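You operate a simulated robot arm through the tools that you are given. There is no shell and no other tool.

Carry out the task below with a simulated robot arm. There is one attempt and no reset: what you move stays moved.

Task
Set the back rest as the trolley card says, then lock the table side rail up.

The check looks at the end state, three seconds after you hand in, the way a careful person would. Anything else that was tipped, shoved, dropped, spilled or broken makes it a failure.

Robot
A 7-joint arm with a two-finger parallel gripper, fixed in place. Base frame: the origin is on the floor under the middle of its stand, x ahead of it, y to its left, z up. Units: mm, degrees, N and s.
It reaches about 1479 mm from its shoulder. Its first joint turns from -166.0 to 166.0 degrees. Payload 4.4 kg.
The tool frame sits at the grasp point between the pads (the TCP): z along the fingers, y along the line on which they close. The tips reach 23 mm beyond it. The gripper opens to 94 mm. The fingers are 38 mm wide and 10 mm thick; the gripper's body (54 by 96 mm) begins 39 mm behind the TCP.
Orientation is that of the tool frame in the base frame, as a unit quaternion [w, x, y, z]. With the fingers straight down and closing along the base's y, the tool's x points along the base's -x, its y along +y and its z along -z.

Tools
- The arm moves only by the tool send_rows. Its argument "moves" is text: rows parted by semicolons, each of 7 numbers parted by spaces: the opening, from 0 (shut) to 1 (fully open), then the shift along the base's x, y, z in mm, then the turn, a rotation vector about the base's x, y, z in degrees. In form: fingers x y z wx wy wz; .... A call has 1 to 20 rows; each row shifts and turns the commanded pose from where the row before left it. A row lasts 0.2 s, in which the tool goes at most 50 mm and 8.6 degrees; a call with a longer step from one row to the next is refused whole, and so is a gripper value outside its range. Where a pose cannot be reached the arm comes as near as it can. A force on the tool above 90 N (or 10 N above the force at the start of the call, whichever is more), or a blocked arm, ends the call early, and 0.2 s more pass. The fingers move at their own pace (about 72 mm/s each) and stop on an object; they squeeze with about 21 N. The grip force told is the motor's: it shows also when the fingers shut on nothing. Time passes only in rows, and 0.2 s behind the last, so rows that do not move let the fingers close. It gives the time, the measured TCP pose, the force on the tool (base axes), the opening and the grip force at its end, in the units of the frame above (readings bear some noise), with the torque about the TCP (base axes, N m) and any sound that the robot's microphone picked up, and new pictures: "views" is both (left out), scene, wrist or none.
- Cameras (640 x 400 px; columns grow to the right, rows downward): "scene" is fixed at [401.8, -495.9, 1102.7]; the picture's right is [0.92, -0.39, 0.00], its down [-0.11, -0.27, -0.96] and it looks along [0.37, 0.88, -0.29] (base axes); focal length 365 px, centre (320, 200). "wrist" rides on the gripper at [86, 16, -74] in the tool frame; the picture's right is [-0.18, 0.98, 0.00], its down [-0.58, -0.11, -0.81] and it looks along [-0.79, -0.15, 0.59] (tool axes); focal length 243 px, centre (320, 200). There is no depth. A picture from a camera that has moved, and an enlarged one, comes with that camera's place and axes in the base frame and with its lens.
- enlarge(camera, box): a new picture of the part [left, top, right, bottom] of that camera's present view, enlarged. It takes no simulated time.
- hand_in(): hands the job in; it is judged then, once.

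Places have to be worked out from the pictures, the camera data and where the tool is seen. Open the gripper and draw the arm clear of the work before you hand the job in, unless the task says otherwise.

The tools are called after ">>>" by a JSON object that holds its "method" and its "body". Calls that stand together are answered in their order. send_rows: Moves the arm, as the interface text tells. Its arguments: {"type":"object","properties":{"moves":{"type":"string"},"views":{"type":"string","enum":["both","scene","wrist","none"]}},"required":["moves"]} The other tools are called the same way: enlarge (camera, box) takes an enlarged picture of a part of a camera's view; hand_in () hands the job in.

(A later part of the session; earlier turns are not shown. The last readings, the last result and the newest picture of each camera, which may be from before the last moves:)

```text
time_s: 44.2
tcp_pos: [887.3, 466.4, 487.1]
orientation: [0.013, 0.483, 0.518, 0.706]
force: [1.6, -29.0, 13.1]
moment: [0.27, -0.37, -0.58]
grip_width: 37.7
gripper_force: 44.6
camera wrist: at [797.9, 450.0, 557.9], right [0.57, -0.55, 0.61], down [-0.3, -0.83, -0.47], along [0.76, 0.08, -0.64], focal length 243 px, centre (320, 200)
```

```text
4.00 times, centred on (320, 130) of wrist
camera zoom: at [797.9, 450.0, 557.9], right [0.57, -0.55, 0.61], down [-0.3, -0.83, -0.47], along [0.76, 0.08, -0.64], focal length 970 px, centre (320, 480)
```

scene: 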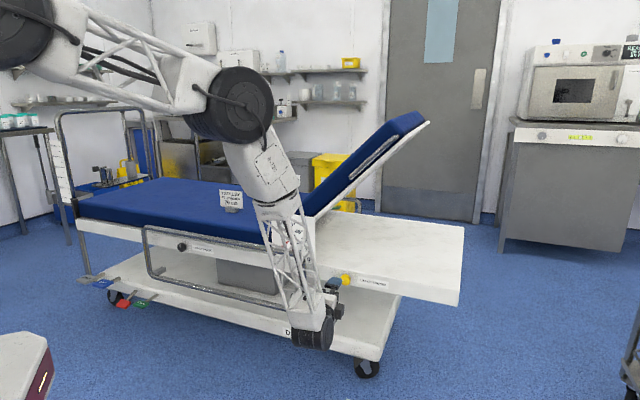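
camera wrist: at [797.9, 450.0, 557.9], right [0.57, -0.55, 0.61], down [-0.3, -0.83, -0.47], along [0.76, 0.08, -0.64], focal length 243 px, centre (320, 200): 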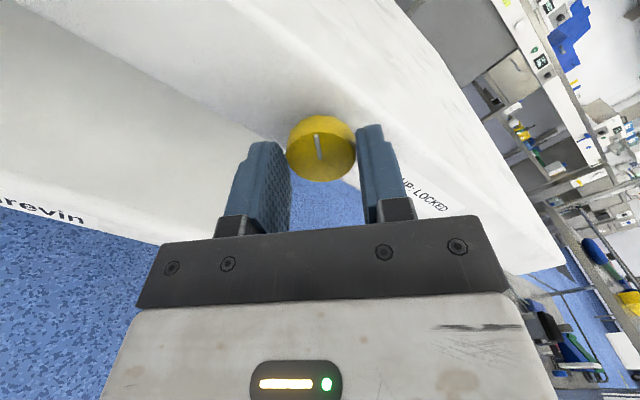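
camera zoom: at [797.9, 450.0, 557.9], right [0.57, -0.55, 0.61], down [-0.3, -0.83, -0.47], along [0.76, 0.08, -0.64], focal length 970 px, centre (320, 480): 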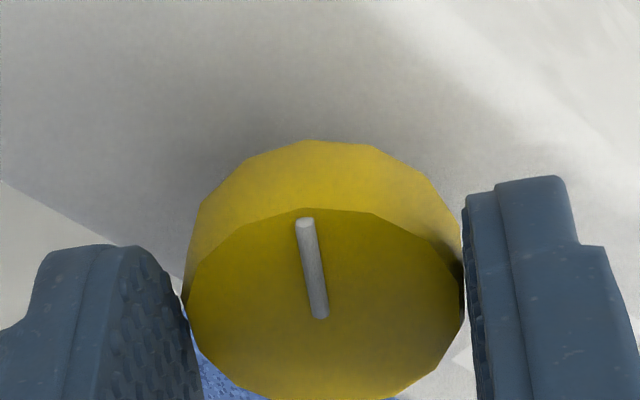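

Loads are lower. I continue clockwise in four steps with tiny centring corrections.

>>> {"method": "send_rows", "body": {"moves": "0.2 0.2 -1.0 0.4 5.49 5.82 0;0.2 0 0 0 5.49 5.82 0;0.2 0 0 0 5.49 5.82 0;0.2 0 0 0 0 0 0", "views": "wrist"}}

>>> {"method": "enlarge", "body": {"camera": "wrist", "box": [240, 80, 400, 180]}}

```text
time_s: 45.2
tcp_pos: [887.8, 464.3, 487.1]
orientation: [-0.135, 0.581, 0.408, 0.691]
force: [13.3, -27.5, 2.9]
moment: [0.22, -0.33, -0.65]
grip_width: 37.7
gripper_force: 45.2
camera wrist: at [822.8, 426.6, 574.7], right [0.7, -0.67, 0.23], down [-0.46, -0.68, -0.57], along [0.54, 0.29, -0.79], focal length 243 px, centre (320, 200)
```

wrist: 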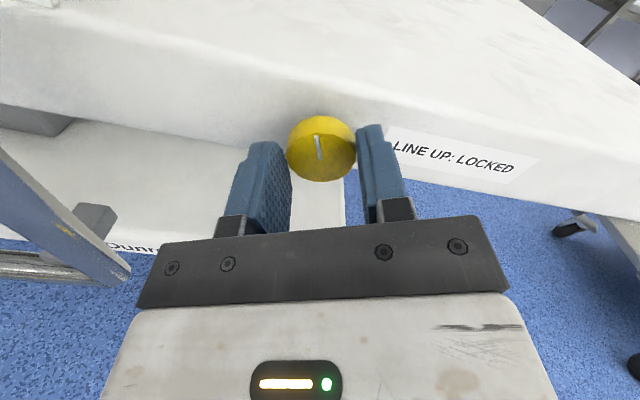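

```text
4.00 times, centred on (320, 130) of wrist
camera zoom: at [822.8, 426.6, 574.7], right [0.7, -0.67, 0.23], down [-0.46, -0.68, -0.57], along [0.54, 0.29, -0.79], focal length 970 px, centre (320, 480)
```

zoom: 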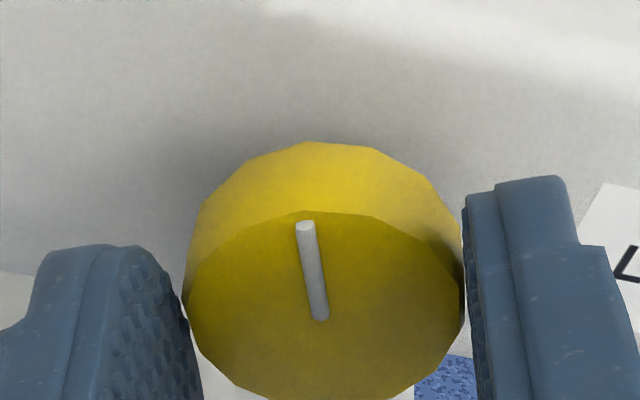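

Continuing clockwise, with a small shift right. I finish with a few degrees of overtravel so the knob is surely against its line-up stop.

>>> {"method": "send_rows", "body": {"moves": "0.2 0.8 -0.8 0 5.49 5.82 0;0.2 0.4 -0.4 0 5.49 5.82 0;0.2 0 0 0 5.49 5.82 0;0.2 0 0 0 4.1 4.36 0;0.2 0 0 0 0 0 0", "views": "wrist"}}

>>> {"method": "enlarge", "body": {"camera": "wrist", "box": [240, 80, 400, 180]}}

>>> {"method": "enlarge", "body": {"camera": "scene", "box": [320, 260, 400, 310]}}

```text
time_s: 46.4
tcp_pos: [890.5, 464.1, 488.0]
orientation: [-0.311, 0.667, 0.247, 0.631]
force: [17.6, -17.2, 7.9]
moment: [-0.38, -0.24, -0.77]
grip_width: 37.5
gripper_force: 45.1
camera wrist: at [857.8, 394.4, 574.5], right [0.69, -0.66, -0.29], down [-0.68, -0.47, -0.56], along [0.23, 0.58, -0.78], focal length 243 px, centre (320, 200)
```

wrist: 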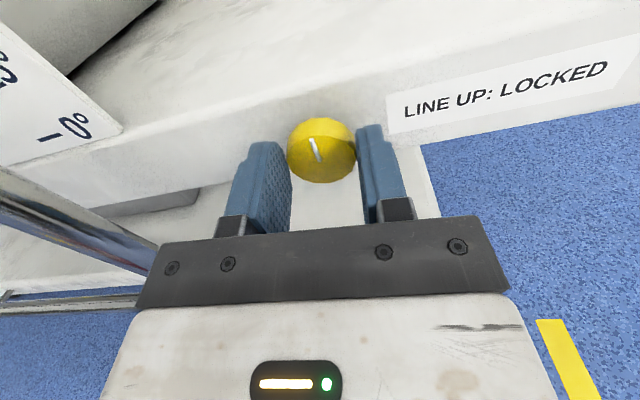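

```text
4.00 times, centred on (320, 130) of wrist
camera zoom: at [857.8, 394.4, 574.5], right [0.69, -0.66, -0.29], down [-0.68, -0.47, -0.56], along [0.23, 0.58, -0.78], focal length 970 px, centre (320, 480)
```

zoom: 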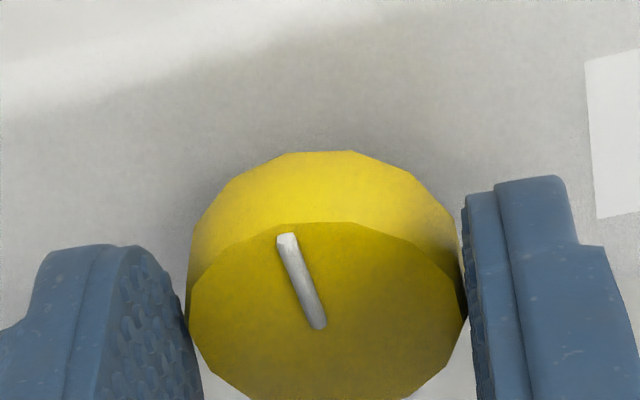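

```text
8.00 times, centred on (360, 285) of scene
camera zoom: at [401.8, -495.9, 1102.7], right [0.92, -0.39, 0.0], down [-0.11, -0.27, -0.96], along [0.37, 0.88, -0.29], focal length 2919 px, centre (0, -480)
```

zoom: 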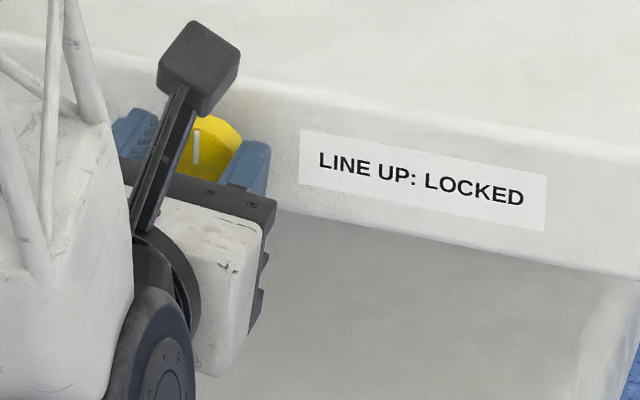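

The line stands vertical and the fingers slipped at the stop, so the back rest is locked. I open, back off and confirm.

>>> {"method": "send_rows", "body": {"moves": "0.5 0 0 0 0 0 0;1 0 0 0 0 0 0;1 0 0 0 0 0 0;1 -10.4 -10.8 0 0 0 0;1 -20.8 -21.6 0 0 0 0;1 -20.8 -21.6 0 0 0 0;1 -20.8 -21.6 0 0 0 0;1 0 0 0 0 0 0", "views": "both"}}

>>> {"method": "enlarge", "body": {"camera": "scene", "box": [320, 260, 400, 310]}}

>>> {"method": "enlarge", "body": {"camera": "wrist", "box": [200, 0, 440, 150]}}

>>> {"method": "enlarge", "body": {"camera": "scene", "box": [264, 225.5, 304, 250.5]}}

```text
time_s: 48.2
tcp_pos: [815.2, 388.5, 488.3]
orientation: [-0.311, 0.667, 0.247, 0.63]
force: [0.7, -0.1, -0.4]
moment: [0.01, -0.03, 0.02]
grip_width: 93.9
gripper_force: 0.0
camera wrist: at [783.5, 318.2, 573.9], right [0.69, -0.66, -0.28], down [-0.68, -0.47, -0.56], along [0.23, 0.58, -0.78], focal length 243 px, centre (320, 200)
```

scene: 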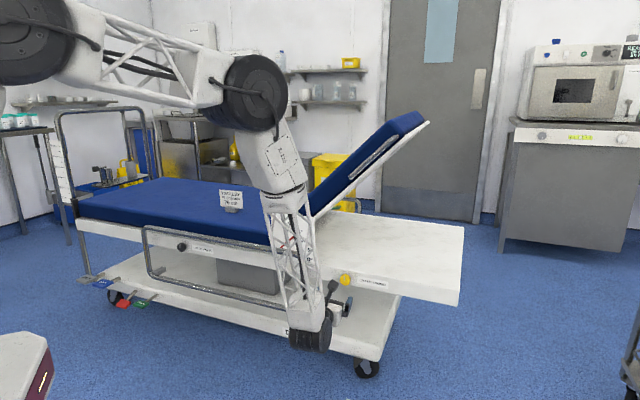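
wrist: 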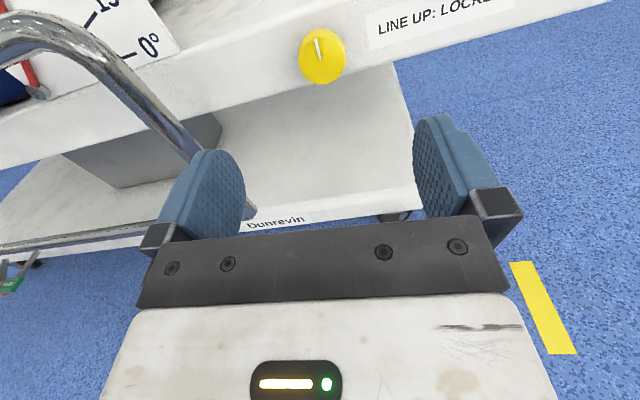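

```text
8.00 times, centred on (360, 285) of scene
camera zoom: at [401.8, -495.9, 1102.7], right [0.92, -0.39, 0.0], down [-0.11, -0.27, -0.96], along [0.37, 0.88, -0.29], focal length 2919 px, centre (0, -480)
```

zoom: 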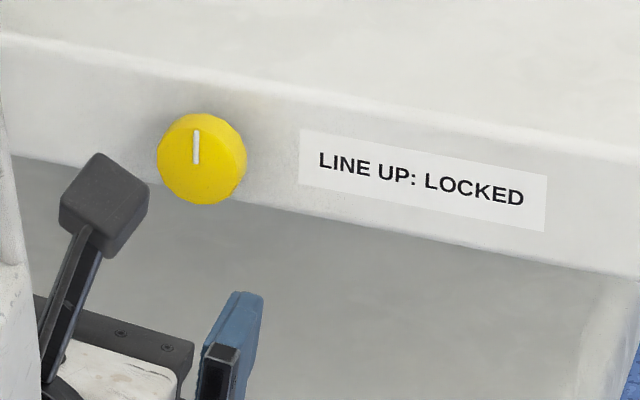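

```text
2.67 times, centred on (320, 75) of wrist
camera zoom: at [783.5, 318.2, 573.9], right [0.69, -0.66, -0.28], down [-0.68, -0.47, -0.56], along [0.23, 0.58, -0.78], focal length 647 px, centre (320, 533)
```

zoom: 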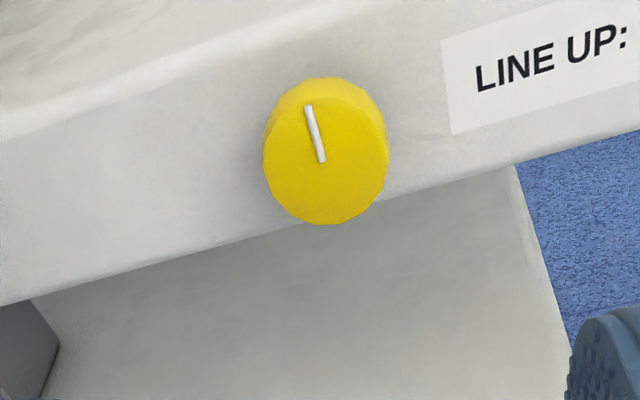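

```text
16.00 times, centred on (284, 238) of scene
camera zoom: at [401.8, -495.9, 1102.7], right [0.92, -0.39, 0.0], down [-0.11, -0.27, -0.96], along [0.37, 0.88, -0.29], focal length 5838 px, centre (896, -408)
```

zoom: 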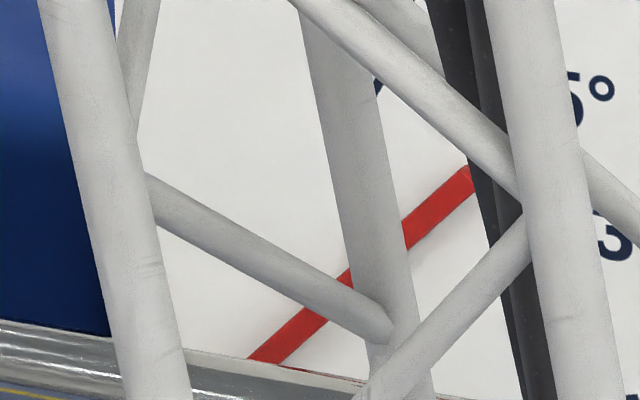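

The knob line is up, so it is locked, and the pointer still sits at 45°. Now I move back and left to survey the side rail and its black knob from in front.

>>> {"method": "send_rows", "body": {"moves": "1 -34.6 22.3 13.5 -0.35 -0.36 0;1 -34.6 22.3 13.5 -0.35 -0.36 0;1 -34.6 22.3 13.5 -0.35 -0.36 0;1 -34.6 22.3 13.5 -0.35 -0.36 0;1 -34.6 22.3 13.5 -0.35 -0.36 0;1 -34.6 22.3 13.5 -0.35 -0.36 0;1 -34.6 22.3 13.5 -0.35 -0.36 0;1 -34.6 22.3 13.5 -0.35 -0.36 0;1 -34.6 22.3 13.5 -0.35 -0.36 0;1 -34.6 22.3 13.5 -0.35 -0.36 0;1 -34.6 22.3 13.5 -0.35 -0.36 0;1 -34.6 22.3 13.5 -0.35 -0.36 0;1 0 0 0 0 0 0", "views": "both"}}

>>> {"method": "enlarge", "body": {"camera": "scene", "box": [264, 225.5, 304, 250.5]}}

>>> {"method": "enlarge", "body": {"camera": "wrist", "box": [0, 0, 320, 200]}}

>>> {"method": "enlarge", "body": {"camera": "wrist", "box": [320, 0, 640, 200]}}

```text
time_s: 51.0
tcp_pos: [692.6, 474.8, 542.8]
orientation: [-0.302, 0.661, 0.264, 0.634]
force: [-0.5, -0.8, -0.4]
moment: [0.03, -0.03, -0.01]
grip_width: 93.9
gripper_force: 0.0
out of reach, approached as far as the arm can: row 4, 5, 6, 7, 8, 9, 10, 11, 12
camera wrist: at [659.6, 406.2, 629.9], right [0.71, -0.66, -0.25], down [-0.66, -0.5, -0.56], along [0.25, 0.56, -0.79], focal length 243 px, centre (320, 200)
```

scene: 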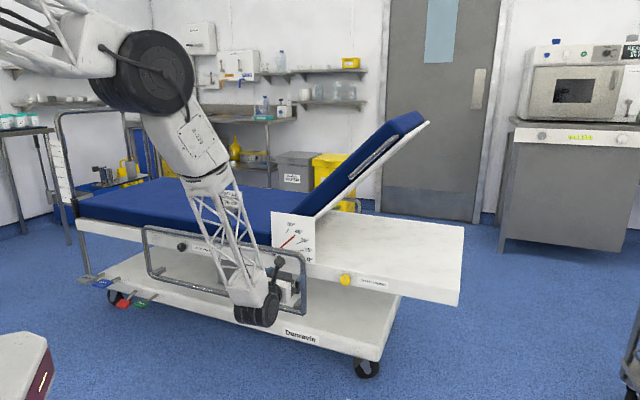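
wrist: 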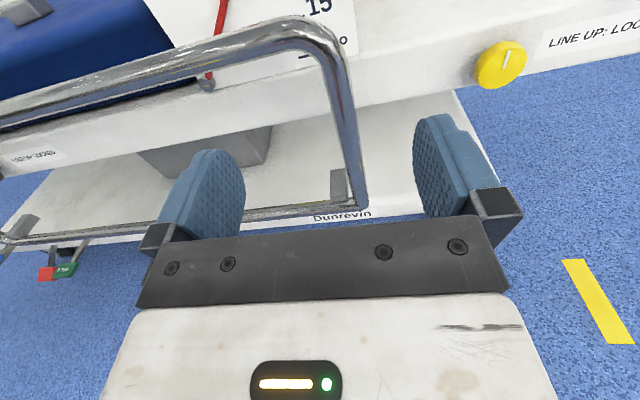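

```text
16.00 times, centred on (284, 238) of scene
camera zoom: at [401.8, -495.9, 1102.7], right [0.92, -0.39, 0.0], down [-0.11, -0.27, -0.96], along [0.37, 0.88, -0.29], focal length 5838 px, centre (896, -408)
```

zoom: 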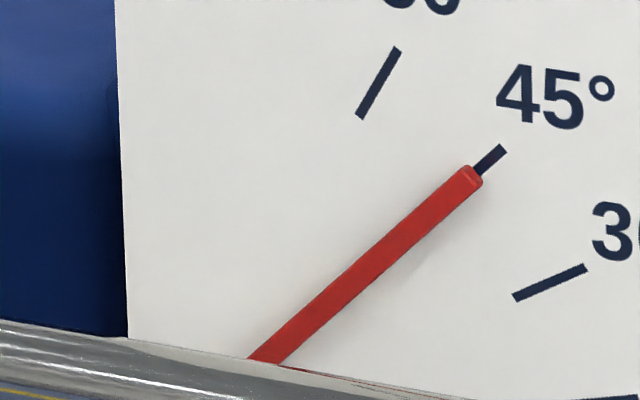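

```text
2.00 times, centred on (160, 100) of wrist
camera zoom: at [659.6, 406.2, 629.9], right [0.71, -0.66, -0.25], down [-0.66, -0.5, -0.56], along [0.25, 0.56, -0.79], focal length 485 px, centre (640, 400)
```

zoom: 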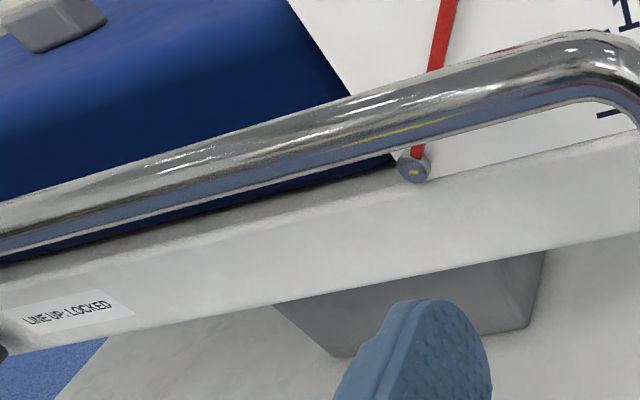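

```text
2.00 times, centred on (480, 100) of wrist
camera zoom: at [659.6, 406.2, 629.9], right [0.71, -0.66, -0.25], down [-0.66, -0.5, -0.56], along [0.25, 0.56, -0.79], focal length 485 px, centre (0, 400)
```

zoom: 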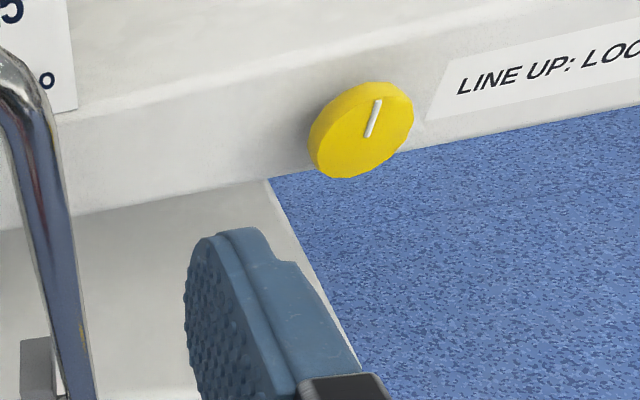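

The arm could not follow the later rows, since pulled in that close with a level tool is out of its range. I send one still row to see where the command now stands.

>>> {"method": "send_rows", "body": {"moves": "1 0 0 0 0 0 0", "views": "none"}}

>>> {"method": "send_rows", "body": {"moves": "1 0 0 10 0 0 0", "views": "none"}}

```text
time_s: 51.4
tcp_pos: [693.3, 474.6, 542.7]
orientation: [-0.302, 0.661, 0.264, 0.634]
force: [-0.2, 0.7, 0.2]
moment: [-0.02, 0.03, 0.0]
grip_width: 93.9
gripper_force: 0.0
```

```text
time_s: 51.8
tcp_pos: [693.0, 473.7, 552.8]
orientation: [-0.296, 0.66, 0.268, 0.636]
force: [0.1, 0.4, 0.3]
moment: [0.01, -0.02, -0.02]
grip_width: 94.0
gripper_force: 0.1
```

The command follows the reached pose, so it is safe to carry on. I go up first, where the arm has more room, then travel left along the table.

>>> {"method": "send_rows", "body": {"moves": "1 0 0 45 -0.6 -0.6 0;1 0 0 45 -0.6 -0.6 0;1 0 0 45 -0.6 -0.6 0;1 0 0 45 -0.6 -0.6 0;1 0 0 45 -0.6 -0.6 0;1 0 0 45 0 0 0;1 -28.8 27.8 0 0 0 0;1 -28.8 27.8 0 0 0 0;1 -28.8 27.8 0 0 0 0;1 -28.8 27.8 0 0 0 0;1 -28.8 27.8 0 0 0 0;1 -28.8 27.8 0 0 0 0;1 -28.8 27.8 0 0 0 0", "views": "both"}}

```text
time_s: 54.6
tcp_pos: [609.9, 545.7, 850.9]
orientation: [-0.299, 0.641, 0.324, 0.628]
force: [-0.6, 0.1, -0.5]
moment: [0.0, -0.01, 0.01]
grip_width: 93.7
gripper_force: 0.0
out of reach, approached as far as the arm can: row 8, 9, 10, 11, 12, 13
camera wrist: at [577.7, 482.6, 941.7], right [0.78, -0.61, -0.16], down [-0.58, -0.59, -0.56], along [0.24, 0.53, -0.82], focal length 243 px, centre (320, 200)
```

scene: 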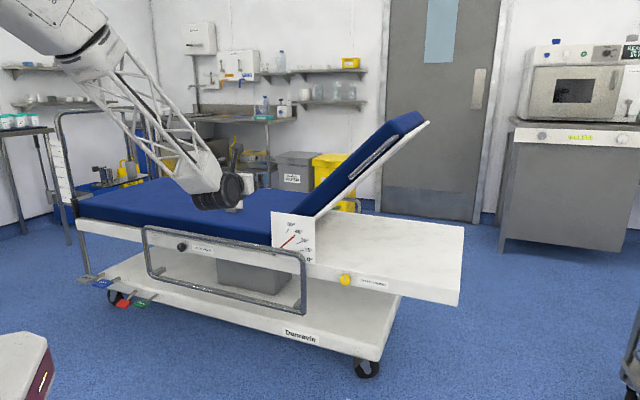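
wrist: 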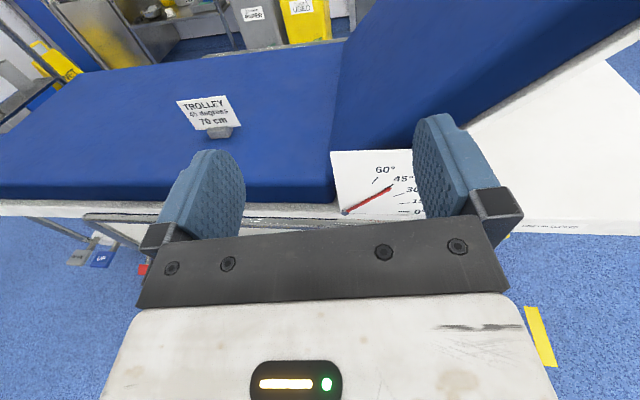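

A joint limit stops the "camera-up" roll as the arm swings left. Rolling the gripper the way that worked before (counter-clockwise) should free it, so I roll 80° and restore the yaw here in free space.

>>> {"method": "send_rows", "body": {"moves": "1 0 0 0 -4.9 -6.3 0;1 0 0 0 -4.9 -6.3 0;1 0 0 0 -4.9 -6.3 0;1 0 0 0 -4.9 -6.3 0;1 0 0 0 -4.9 -6.3 0;1 0 0 0 -4.9 -6.3 0;1 0 0 0 -4.9 -6.3 0;1 0 0 0 -4.9 -6.3 0;1 0 0 0 -4.9 -6.3 0;1 0 0 0 -4.9 -6.3 0;1 0 0 0 0 0 -6.3;1 0 0 0 0 0 0", "views": "both"}}

```text
time_s: 57.2
tcp_pos: [630.9, 524.0, 856.7]
orientation: [0.19, 0.283, 0.636, 0.692]
force: [1.4, -0.5, 0.3]
moment: [0.03, -0.05, 0.01]
grip_width: 94.2
gripper_force: 0.1
out of reach, approached as far as the arm can: row 1, 2, 3, 11
camera wrist: at [519.4, 519.7, 885.1], right [0.24, -0.23, 0.94], down [-0.08, -0.97, -0.22], along [0.97, -0.02, -0.25], focal length 243 px, centre (320, 200)
```

scene: 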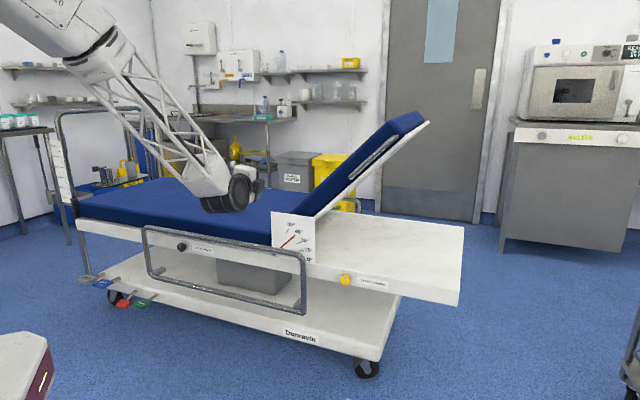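
wrist: 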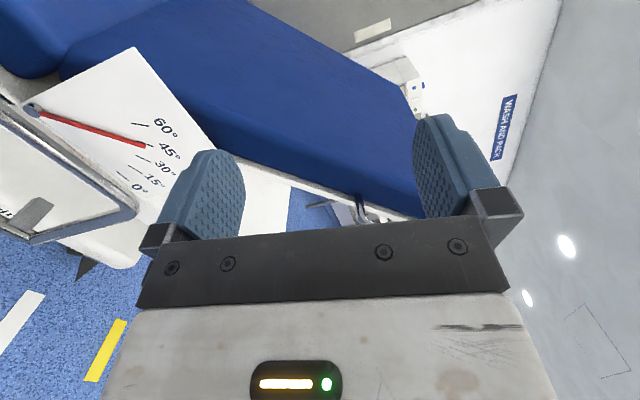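

The yaw still will not come back fully at this roll. I roll on toward the arm's natural posture (camera below) and see whether the yaw limit disappears.

>>> {"method": "send_rows", "body": {"moves": "1 0 0 0 -5.1 -6.2 0;1 0 0 0 -5.1 -6.2 0;1 0 0 0 -5.1 -6.2 0;1 0 0 0 -5.1 -6.2 0;1 0 0 0 -5.1 -6.2 0;1 0 0 0 -5.1 -6.2 0;1 0 0 0 -5.1 -6.2 0;1 0 0 0 -5.1 -6.2 0;1 0 0 0 0 0 -4.5;1 0 0 0 0 0 0", "views": "both"}}

```text
time_s: 59.4
tcp_pos: [631.2, 524.5, 857.5]
orientation: [0.524, -0.098, 0.696, 0.48]
force: [-0.1, 0.2, 0.5]
moment: [0.0, 0.02, 0.0]
grip_width: 94.0
gripper_force: 0.0
camera wrist: at [536.4, 507.8, 795.7], right [-0.55, 0.44, 0.71], down [-0.19, -0.89, 0.41], along [0.81, 0.09, 0.57], focal length 243 px, centre (320, 200)
```

scene: 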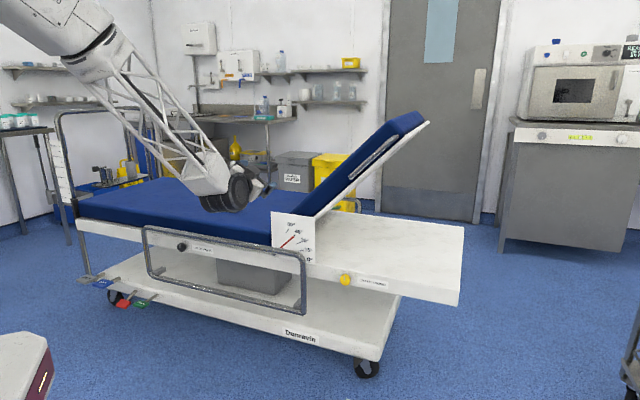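
wrist: 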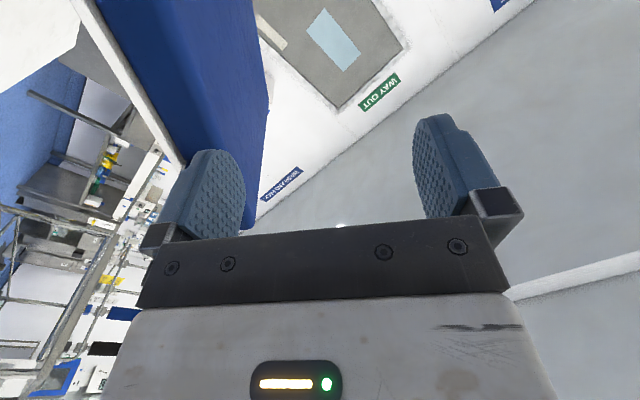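

No limit message this time, yet the yaw still reads about 50.5°. I test a further small yaw change.

>>> {"method": "send_rows", "body": {"moves": "1 0 0 0 0 0 -2.2;1 0 0 0 0 0 -2.2;1 0 0 0 0 0 0", "views": "none"}}

```text
time_s: 60.2
tcp_pos: [631.6, 524.9, 857.6]
orientation: [0.524, -0.096, 0.697, 0.48]
force: [-0.3, 0.2, 0.0]
moment: [-0.02, -0.01, -0.01]
grip_width: 94.4
gripper_force: 0.1
out of reach, approached as far as the arm can: row 1
```

The tool cannot point to the right of the arm's own plane in this wrist branch, and the black knob needs exactly that. So I must unwind to a tool-down posture and tilt forward the other way. First I roll back to camera-up while rising and drawing away from the table.

>>> {"method": "send_rows", "body": {"moves": "1 -1.7 -5.3 8 5.12 6.21 0;1 -1.7 -5.3 8 5.12 6.21 0;1 -1.7 -5.3 8 5.12 6.21 0;1 -1.7 -5.3 8 5.12 6.21 0;1 -1.7 -5.3 8 5.12 6.21 0;1 -1.7 -5.3 8 5.12 6.21 0;1 -1.7 -5.3 8 5.12 6.21 0;1 -1.7 -5.3 8 5.12 6.21 0;1 -1.7 -5.3 8 5.12 6.21 0;1 -1.7 -5.3 8 5.12 6.21 0;1 -1.7 -5.3 8 5.12 6.21 0;1 -1.7 -5.3 8 5.12 6.21 0;1 -1.7 -5.3 8 5.12 6.21 0;1 -1.7 -5.3 8 5.12 6.21 0;1 -1.7 -5.3 8 5.12 6.21 0;1 -1.7 -5.3 8 5.12 6.21 0;1 -1.7 -5.3 8 5.12 6.21 0;1 -1.7 -5.3 8 5.12 6.21 0", "views": "both"}}

```text
time_s: 64.0
tcp_pos: [608.5, 421.0, 1003.1]
orientation: [-0.302, 0.645, 0.317, 0.627]
force: [-0.8, -0.3, -0.1]
moment: [-0.03, 0.01, 0.01]
grip_width: 94.1
gripper_force: 0.2
out of reach, approached as far as the arm can: row 1
camera wrist: at [577.1, 354.5, 1092.9], right [0.77, -0.61, -0.18], down [-0.59, -0.59, -0.56], along [0.24, 0.53, -0.81], focal length 243 px, centre (320, 200)
```

scene: 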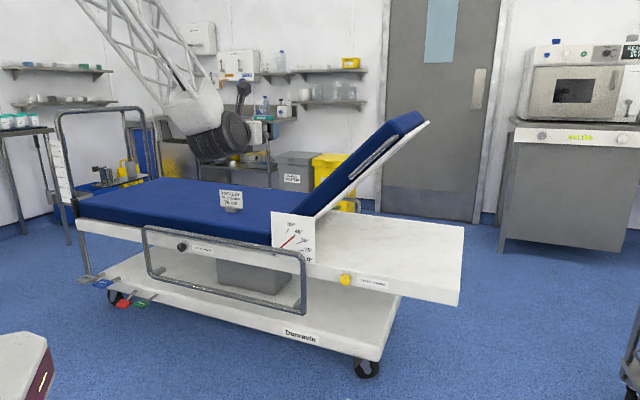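
wrist: 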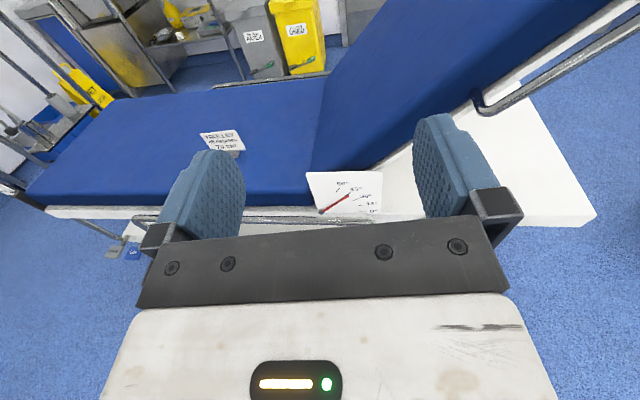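

Now I turn back to tool-down by the same way it came (via pointing left), here well clear of everything.

>>> {"method": "send_rows", "body": {"moves": "1 0 0 0 -4.297 -4.209 5.963;1 0 0 0 -4.297 -4.209 5.963;1 0 0 0 -4.297 -4.209 5.963;1 0 0 0 -4.297 -4.209 5.963;1 0 0 0 -4.297 -4.209 5.963;1 0 0 0 -4.297 -4.209 5.963;1 0 0 0 -4.297 -4.209 5.963;1 0 0 0 -4.297 -4.209 5.963;1 0 0 0 -4.297 -4.209 5.963;1 0 0 0 -4.297 -4.209 5.963;1 0 0 0 -4.297 -4.209 5.963;1 0 0 0 -4.297 -4.209 5.963;1 0 0 0 -4.297 -4.209 5.963;1 0 0 0 -4.297 -4.209 5.963;1 0 0 0 -4.297 -4.209 5.963;1 0 0 0 -4.297 -4.209 5.963;1 0 0 0 -4.297 -4.209 5.963;1 0 0 0 -4.297 -4.209 5.963;1 0 0 0 -4.297 -4.209 5.963;1 0 0 0 -4.297 -4.209 5.963", "views": "both"}}

```text
time_s: 68.2
tcp_pos: [609.2, 420.2, 1002.9]
orientation: [0.016, -0.321, 0.947, 0.003]
force: [1.2, 0.2, 0.3]
moment: [-0.04, -0.01, -0.02]
grip_width: 94.1
gripper_force: 0.1
camera wrist: at [528.6, 379.7, 1075.9], right [-0.45, 0.89, 0.0], down [0.5, 0.25, 0.82], along [0.74, 0.37, -0.57], focal length 243 px, centre (320, 200)
```

scene: 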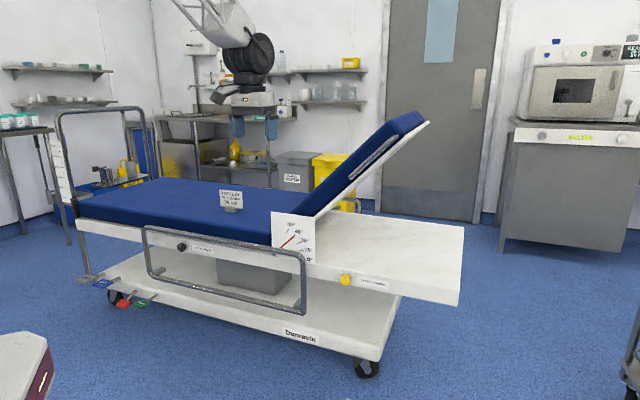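
wrist: 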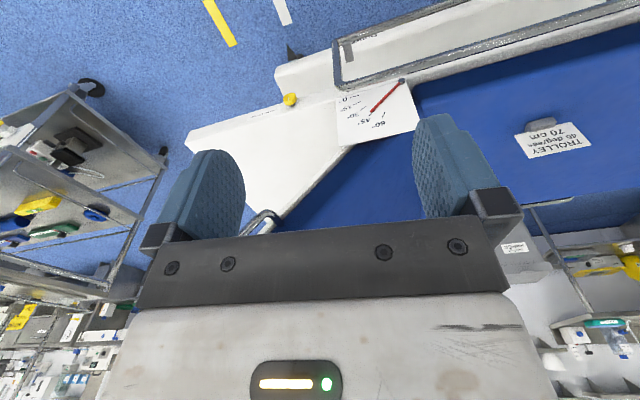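

Tool-down again with no limits hit. While here, I enlarge the wrist view of the rail from above.

>>> {"method": "enlarge", "body": {"camera": "wrist", "box": [320, 0, 640, 200]}}

>>> {"method": "send_rows", "body": {"moves": "1 -34.8 23.8 0 0 0 3.06;1 -34.8 23.8 0 0 0 3.06;1 -34.8 23.8 0 0 0 3.06;1 -34.8 23.8 0 0 0 3.06;1 -34.8 23.8 0 0 0 3.06;1 -34.8 23.8 0 0 0 3.06;1 -34.8 23.8 0 0 0 3.06;1 -34.8 23.8 0 0 0 3.06;1 -34.8 23.8 0 0 0 3.06;1 0 0 0 0 0 0", "views": "both"}}

```text
2.00 times, centred on (480, 100) of wrist
camera zoom: at [528.6, 379.7, 1075.9], right [-0.45, 0.89, 0.0], down [0.5, 0.25, 0.82], along [0.74, 0.37, -0.57], focal length 485 px, centre (0, 400)
```

zoom: 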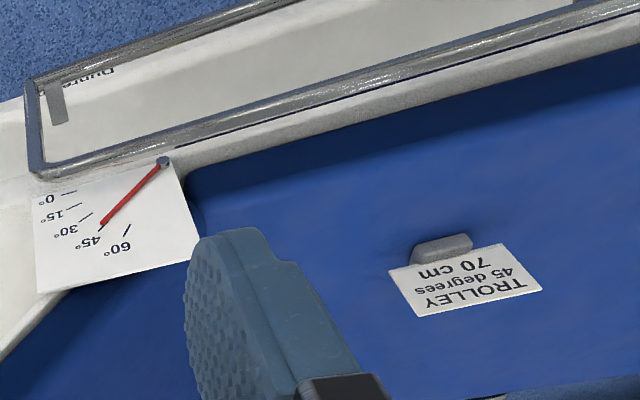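

```text
time_s: 70.4
tcp_pos: [293.3, 634.3, 1002.7]
orientation: [0.014, -0.537, 0.843, 0.008]
force: [0.5, 0.2, -0.5]
moment: [0.02, -0.04, 0.01]
grip_width: 94.1
gripper_force: 0.0
camera wrist: at [242.0, 561.8, 1075.8], right [-0.81, 0.58, 0.0], down [0.33, 0.46, 0.82], along [0.48, 0.67, -0.57], focal length 243 px, centre (320, 200)
```

scene: 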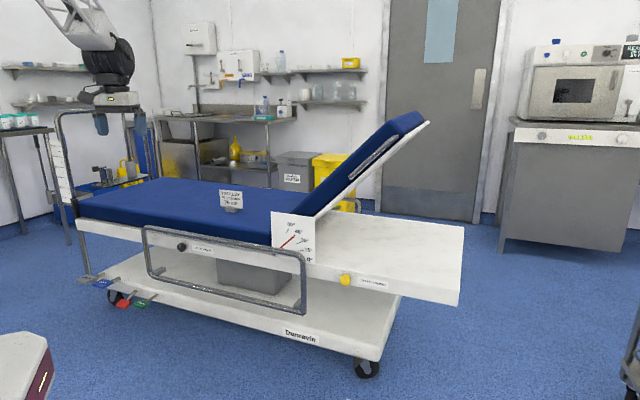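
wrist: 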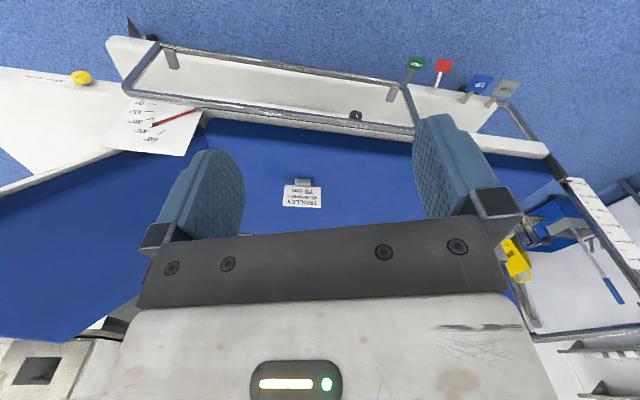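

I enlarge this good overhead view of the rail to understand how it moves.

>>> {"method": "enlarge", "body": {"camera": "wrist", "box": [100, 30, 260, 130]}}

>>> {"method": "enlarge", "body": {"camera": "wrist", "box": [330, 50, 490, 150]}}

>>> {"method": "enlarge", "body": {"camera": "scene", "box": [130, 215, 230, 278]}}

>>> {"method": "enlarge", "body": {"camera": "scene", "box": [240, 245, 320, 325]}}

```text
4.00 times, centred on (180, 80) of wrist
camera zoom: at [242.0, 561.8, 1075.8], right [-0.81, 0.58, 0.0], down [0.33, 0.46, 0.82], along [0.48, 0.67, -0.57], focal length 970 px, centre (880, 680)
```

zoom: 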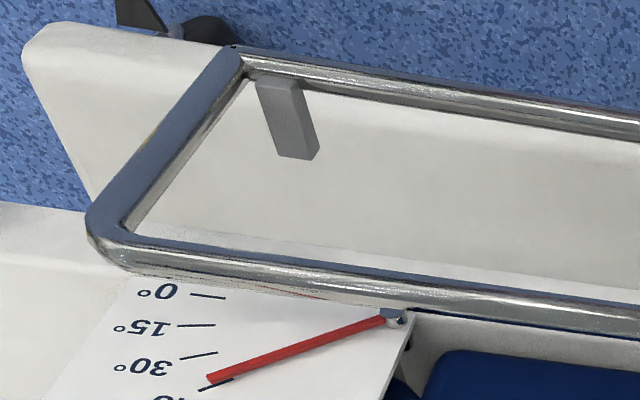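

```text
4.00 times, centred on (410, 100) of wrist
camera zoom: at [242.0, 561.8, 1075.8], right [-0.81, 0.58, 0.0], down [0.33, 0.46, 0.82], along [0.48, 0.67, -0.57], focal length 970 px, centre (-40, 600)
```

zoom: 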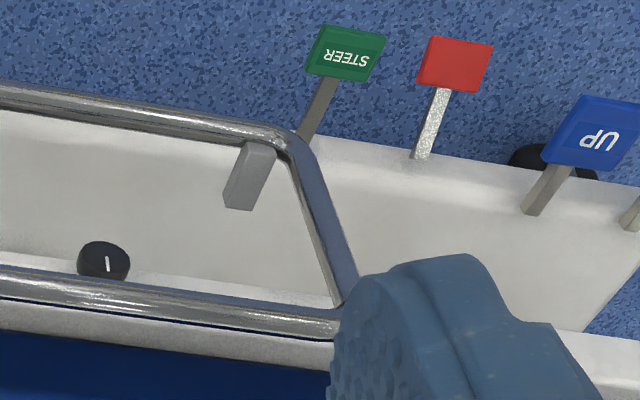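

```text
6.35 times, centred on (180, 246) of scene
camera zoom: at [401.8, -495.9, 1102.7], right [0.92, -0.39, 0.0], down [-0.11, -0.27, -0.96], along [0.37, 0.88, -0.29], focal length 2317 px, centre (1209, -95)
```

zoom: 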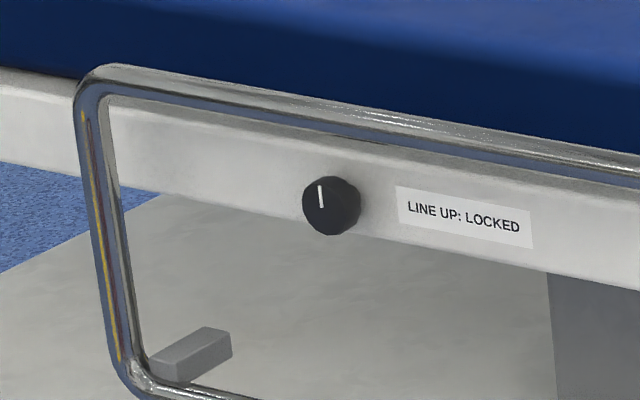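

```text
5.00 times, centred on (280, 285) of scene
camera zoom: at [401.8, -495.9, 1102.7], right [0.92, -0.39, 0.0], down [-0.11, -0.27, -0.96], along [0.37, 0.88, -0.29], focal length 1824 px, centre (520, -225)
```

zoom: 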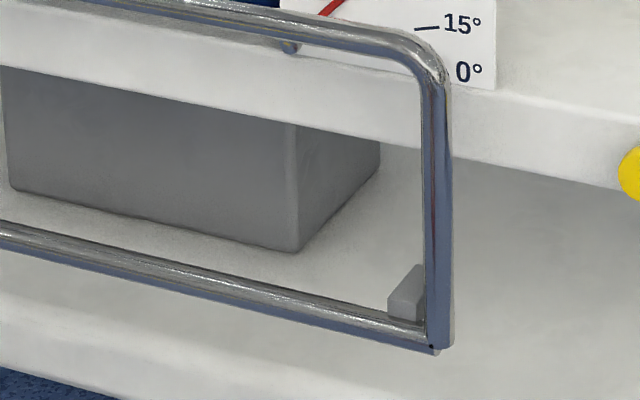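

The rail is a loop with two short brackets on its lower bar, so it probably slides straight up, with the black knob as its lock. I now tilt the gripper forward the other way (via pointing right) to face the table here, still high and clear.

>>> {"method": "send_rows", "body": {"moves": "1 0 0 0 -3.36 -4.887 5.849;1 0 0 0 -3.36 -4.887 5.849;1 0 0 0 -3.36 -4.887 5.849;1 0 0 0 -3.36 -4.887 5.849;1 0 0 0 -3.36 -4.887 5.849;1 0 0 0 -3.36 -4.887 5.849;1 0 0 0 -3.36 -4.887 5.849;1 0 0 0 -3.36 -4.887 5.849;1 0 0 0 -3.36 -4.887 5.849;1 0 0 0 -3.36 -4.887 5.849", "views": "both"}}

```text
time_s: 72.6
tcp_pos: [297.1, 633.8, 1003.6]
orientation: [-0.193, 0.802, -0.374, 0.424]
force: [-0.2, 1.1, 0.5]
moment: [0.0, -0.01, 0.0]
grip_width: 94.0
gripper_force: 0.0
camera wrist: at [258.2, 559.1, 1083.1], right [-0.5, -0.49, -0.71], down [-0.83, 0.52, 0.21], along [0.27, 0.7, -0.67], focal length 243 px, centre (320, 200)
```

scene: 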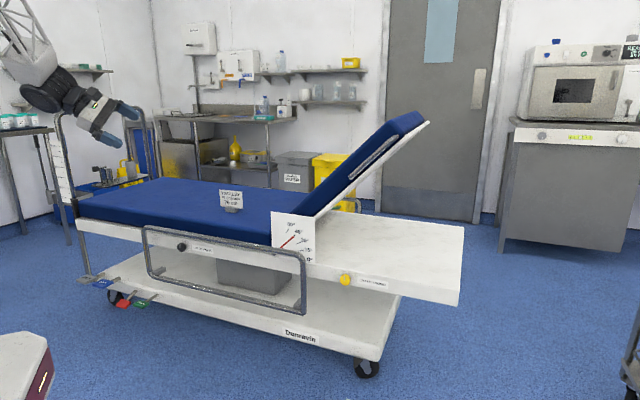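
wrist: 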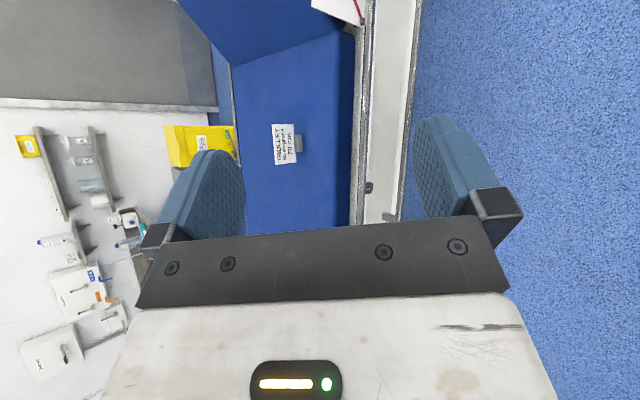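

It follows without limits, so I do the other half.

>>> {"method": "send_rows", "body": {"moves": "1 0 0 0 -3.36 -4.887 5.849;1 0 0 0 -3.36 -4.887 5.849;1 0 0 0 -3.36 -4.887 5.849;1 0 0 0 -3.36 -4.887 5.849;1 0 0 0 -3.36 -4.887 5.849;1 0 0 0 -3.36 -4.887 5.849;1 0 0 0 -3.36 -4.887 5.849;1 0 0 0 -3.36 -4.887 5.849;1 0 0 0 -3.36 -4.887 5.849;1 0 0 0 -3.36 -4.887 5.849", "views": "both"}}

```text
time_s: 74.8
tcp_pos: [295.3, 634.7, 1003.9]
orientation: [-0.272, 0.661, 0.282, 0.64]
force: [-0.1, -0.9, 0.3]
moment: [-0.03, 0.0, -0.02]
grip_width: 94.3
gripper_force: 0.1
camera wrist: at [257.4, 572.2, 1093.7], right [0.71, -0.68, -0.18], down [-0.65, -0.52, -0.56], along [0.29, 0.51, -0.81], focal length 243 px, centre (320, 200)
```

scene: 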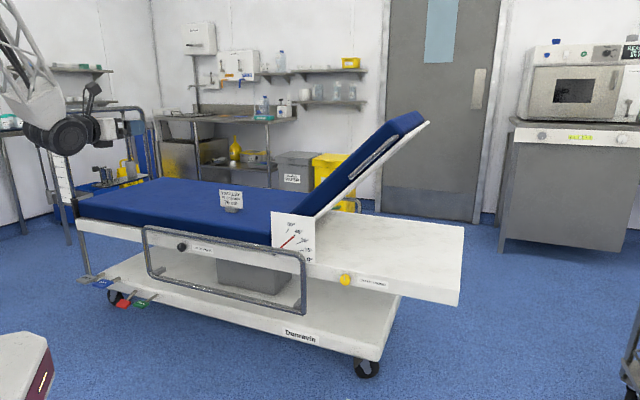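
wrist: 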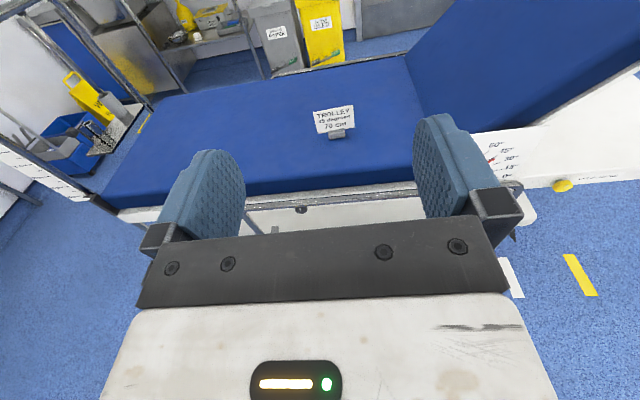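

Now the tool faces the table (yaw 46°) in the other wrist branch. I descend to about 150 mm in front of the black knob and level the small downward tilt on the way.

>>> {"method": "send_rows", "body": {"moves": "1 2 17.6 -42 1.37 -1.32 0;1 2 17.6 -42 0 0 0;1 2 17.6 -42 0 0 0;1 2 17.6 -42 0 0 0;1 2 17.6 -42 0 0 0;1 2 17.6 -42 0 0 0;1 2 17.6 -42 0 0 0;1 2 17.6 -42 0 0 0;1 2 17.6 -42 0 0 0;1 2 17.6 -42 0 0 0;1 2 17.6 -42 0 0 0;1 2 17.6 -42 0 0 0;1 0 0 0 0 0 0", "views": "both"}}

>>> {"method": "enlarge", "body": {"camera": "wrist", "box": [200, 0, 440, 150]}}

```text
time_s: 77.6
tcp_pos: [319.0, 844.5, 499.3]
orientation: [-0.277, 0.65, 0.277, 0.651]
force: [-0.5, -0.4, -0.4]
moment: [0.03, 0.01, -0.05]
grip_width: 93.8
gripper_force: 0.0
camera wrist: at [279.1, 780.4, 585.9], right [0.71, -0.68, -0.18], down [-0.64, -0.51, -0.58], along [0.3, 0.53, -0.79], focal length 243 px, centre (320, 200)
```

scene: 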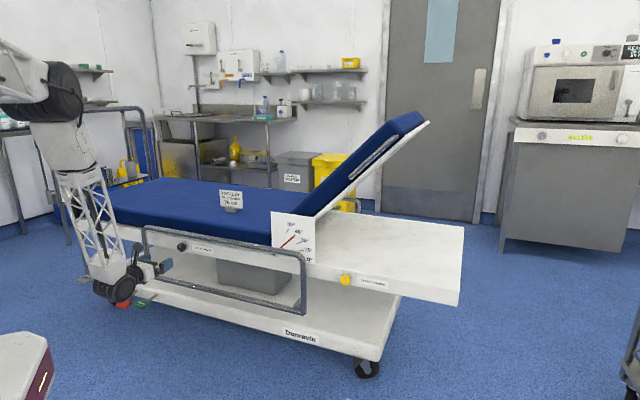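
wrist: 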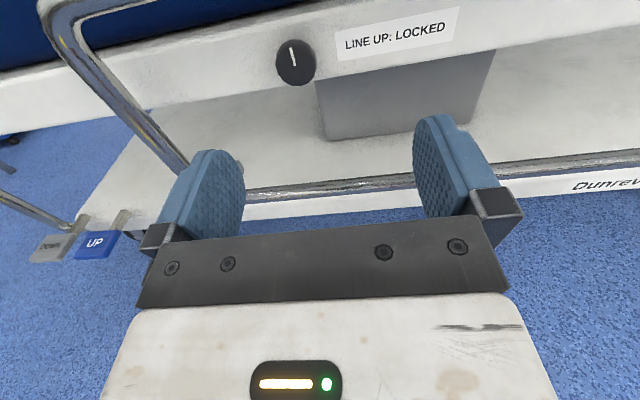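

```text
2.67 times, centred on (320, 75) of wrist
camera zoom: at [279.1, 780.4, 585.9], right [0.71, -0.68, -0.18], down [-0.64, -0.51, -0.58], along [0.3, 0.53, -0.79], focal length 647 px, centre (320, 533)
```

zoom: 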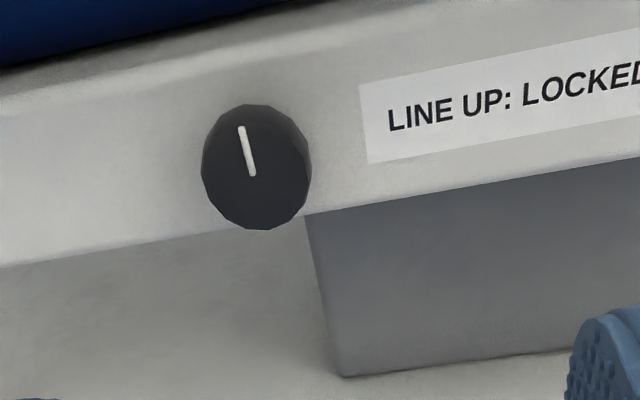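

The black knob appears about 22 mm left and 6 mm below the tool axis, about 136 mm ahead. I shift and advance 70 mm, keeping below the rail's top bar, then re-measure.

>>> {"method": "send_rows", "body": {"moves": "1 -15.8 15.3 -5 0 0 0;1 16.2 16.8 0 0 0 0;1 16.2 16.8 0 0 0 0;1 16.2 16.8 0 0 0 0;1 0 0 0 0 0 0", "views": "both"}}

>>> {"method": "enlarge", "body": {"camera": "wrist", "box": [240, 40, 400, 140]}}

>>> {"method": "enlarge", "body": {"camera": "scene", "box": [130, 210, 230, 272]}}

```text
time_s: 78.8
tcp_pos: [353.9, 911.7, 494.4]
orientation: [-0.277, 0.651, 0.277, 0.651]
force: [0.0, 0.3, 0.2]
moment: [-0.01, 0.02, 0.03]
grip_width: 94.0
gripper_force: 0.0
camera wrist: at [313.0, 846.9, 582.0], right [0.71, -0.68, -0.18], down [-0.64, -0.51, -0.58], along [0.3, 0.53, -0.79], focal length 243 px, centre (320, 200)
```

scene: 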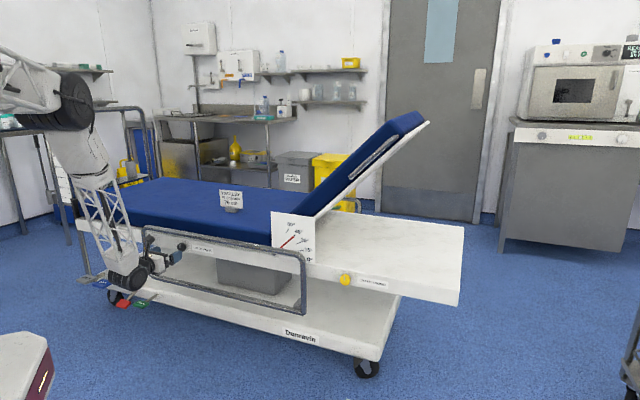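
wrist: 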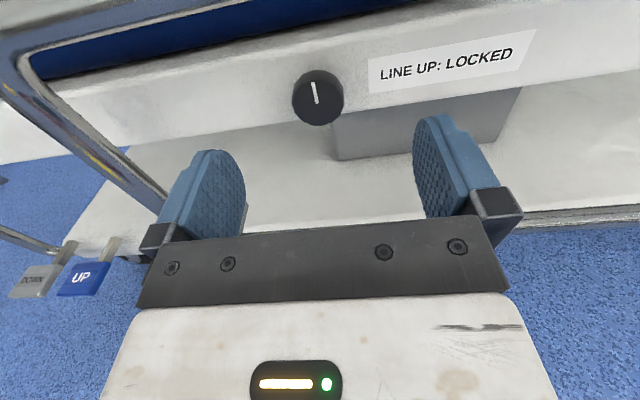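

```text
4.00 times, centred on (320, 90) of wrist
camera zoom: at [313.0, 846.9, 582.0], right [0.71, -0.68, -0.18], down [-0.64, -0.51, -0.58], along [0.3, 0.53, -0.79], focal length 970 px, centre (320, 640)
```

zoom: 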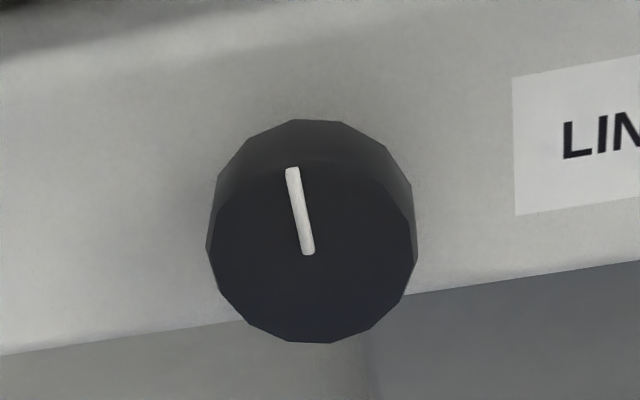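

```text
6.40 times, centred on (180, 241) of scene
camera zoom: at [401.8, -495.9, 1102.7], right [0.92, -0.39, 0.0], down [-0.11, -0.27, -0.96], along [0.37, 0.88, -0.29], focal length 2335 px, centre (1216, -62)
```

zoom: 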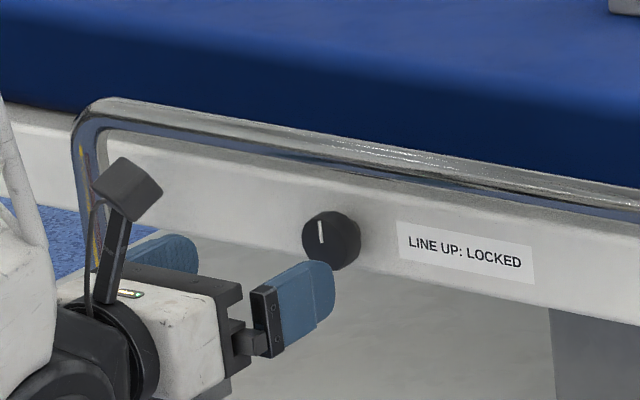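

Two views give the black knob about 3 mm left, 5–7 mm below the axis and 65–78 mm ahead. I advance 32 mm more with small corrections and look again.

>>> {"method": "send_rows", "body": {"moves": "1 9.5 13.2 -5 0 0 0;1 11.1 11.5 0 0 0 0;1 0 0 0 0 0 0", "views": "both"}}

>>> {"method": "enlarge", "body": {"camera": "wrist", "box": [240, 60, 400, 160]}}

>>> {"method": "enlarge", "body": {"camera": "scene", "box": [140, 220, 220, 270]}}

```text
time_s: 79.6
tcp_pos: [372.5, 935.7, 488.2]
orientation: [-0.277, 0.65, 0.277, 0.651]
force: [0.2, -1.1, -0.1]
moment: [-0.02, 0.0, 0.01]
grip_width: 94.1
gripper_force: 0.1
camera wrist: at [333.4, 871.9, 576.5], right [0.71, -0.68, -0.18], down [-0.64, -0.51, -0.58], along [0.3, 0.53, -0.79], focal length 243 px, centre (320, 200)
```

scene: 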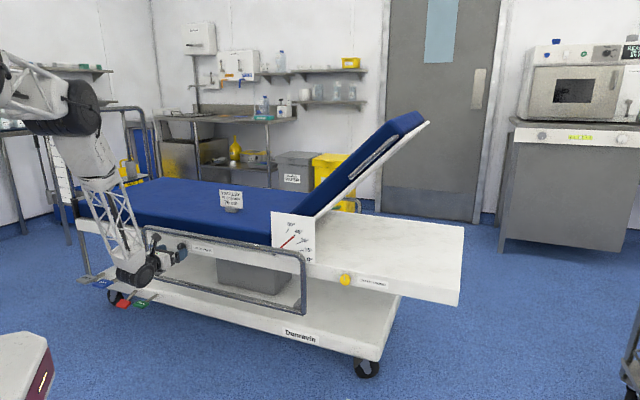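
wrist: 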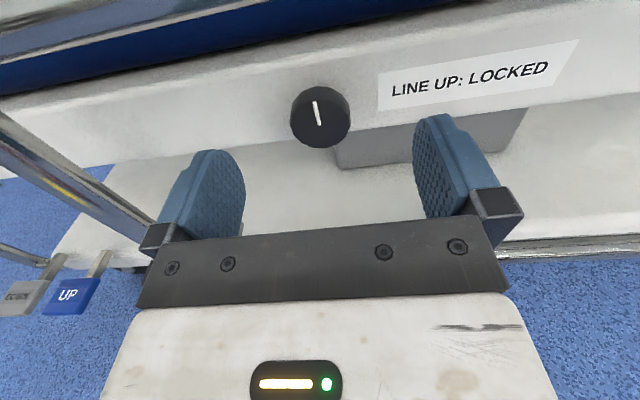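

```text
4.00 times, centred on (320, 110) of wrist
camera zoom: at [333.4, 871.9, 576.5], right [0.71, -0.68, -0.18], down [-0.64, -0.51, -0.58], along [0.3, 0.53, -0.79], focal length 970 px, centre (320, 560)
```

zoom: 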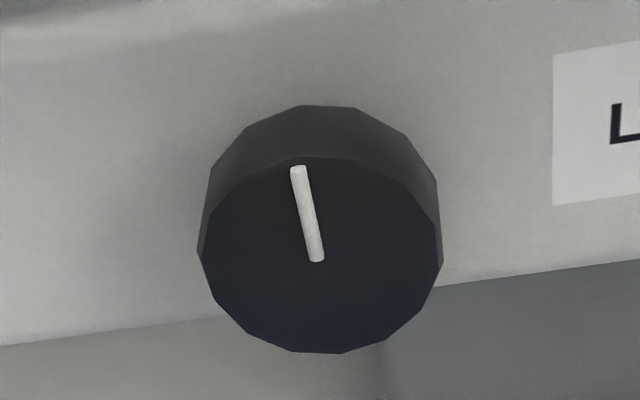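

```text
8.00 times, centred on (180, 245) of scene
camera zoom: at [401.8, -495.9, 1102.7], right [0.92, -0.39, 0.0], down [-0.11, -0.27, -0.96], along [0.37, 0.88, -0.29], focal length 2919 px, centre (1440, -160)
```

zoom: 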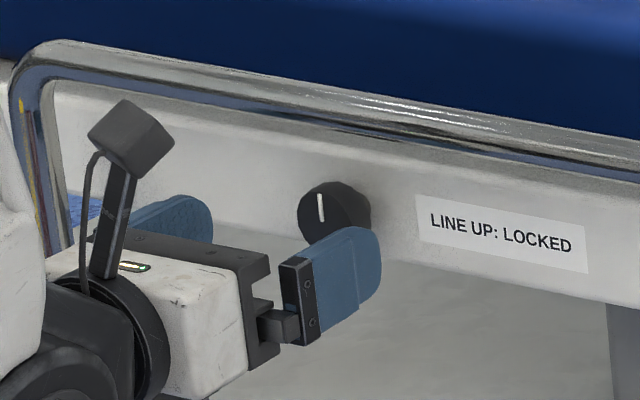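

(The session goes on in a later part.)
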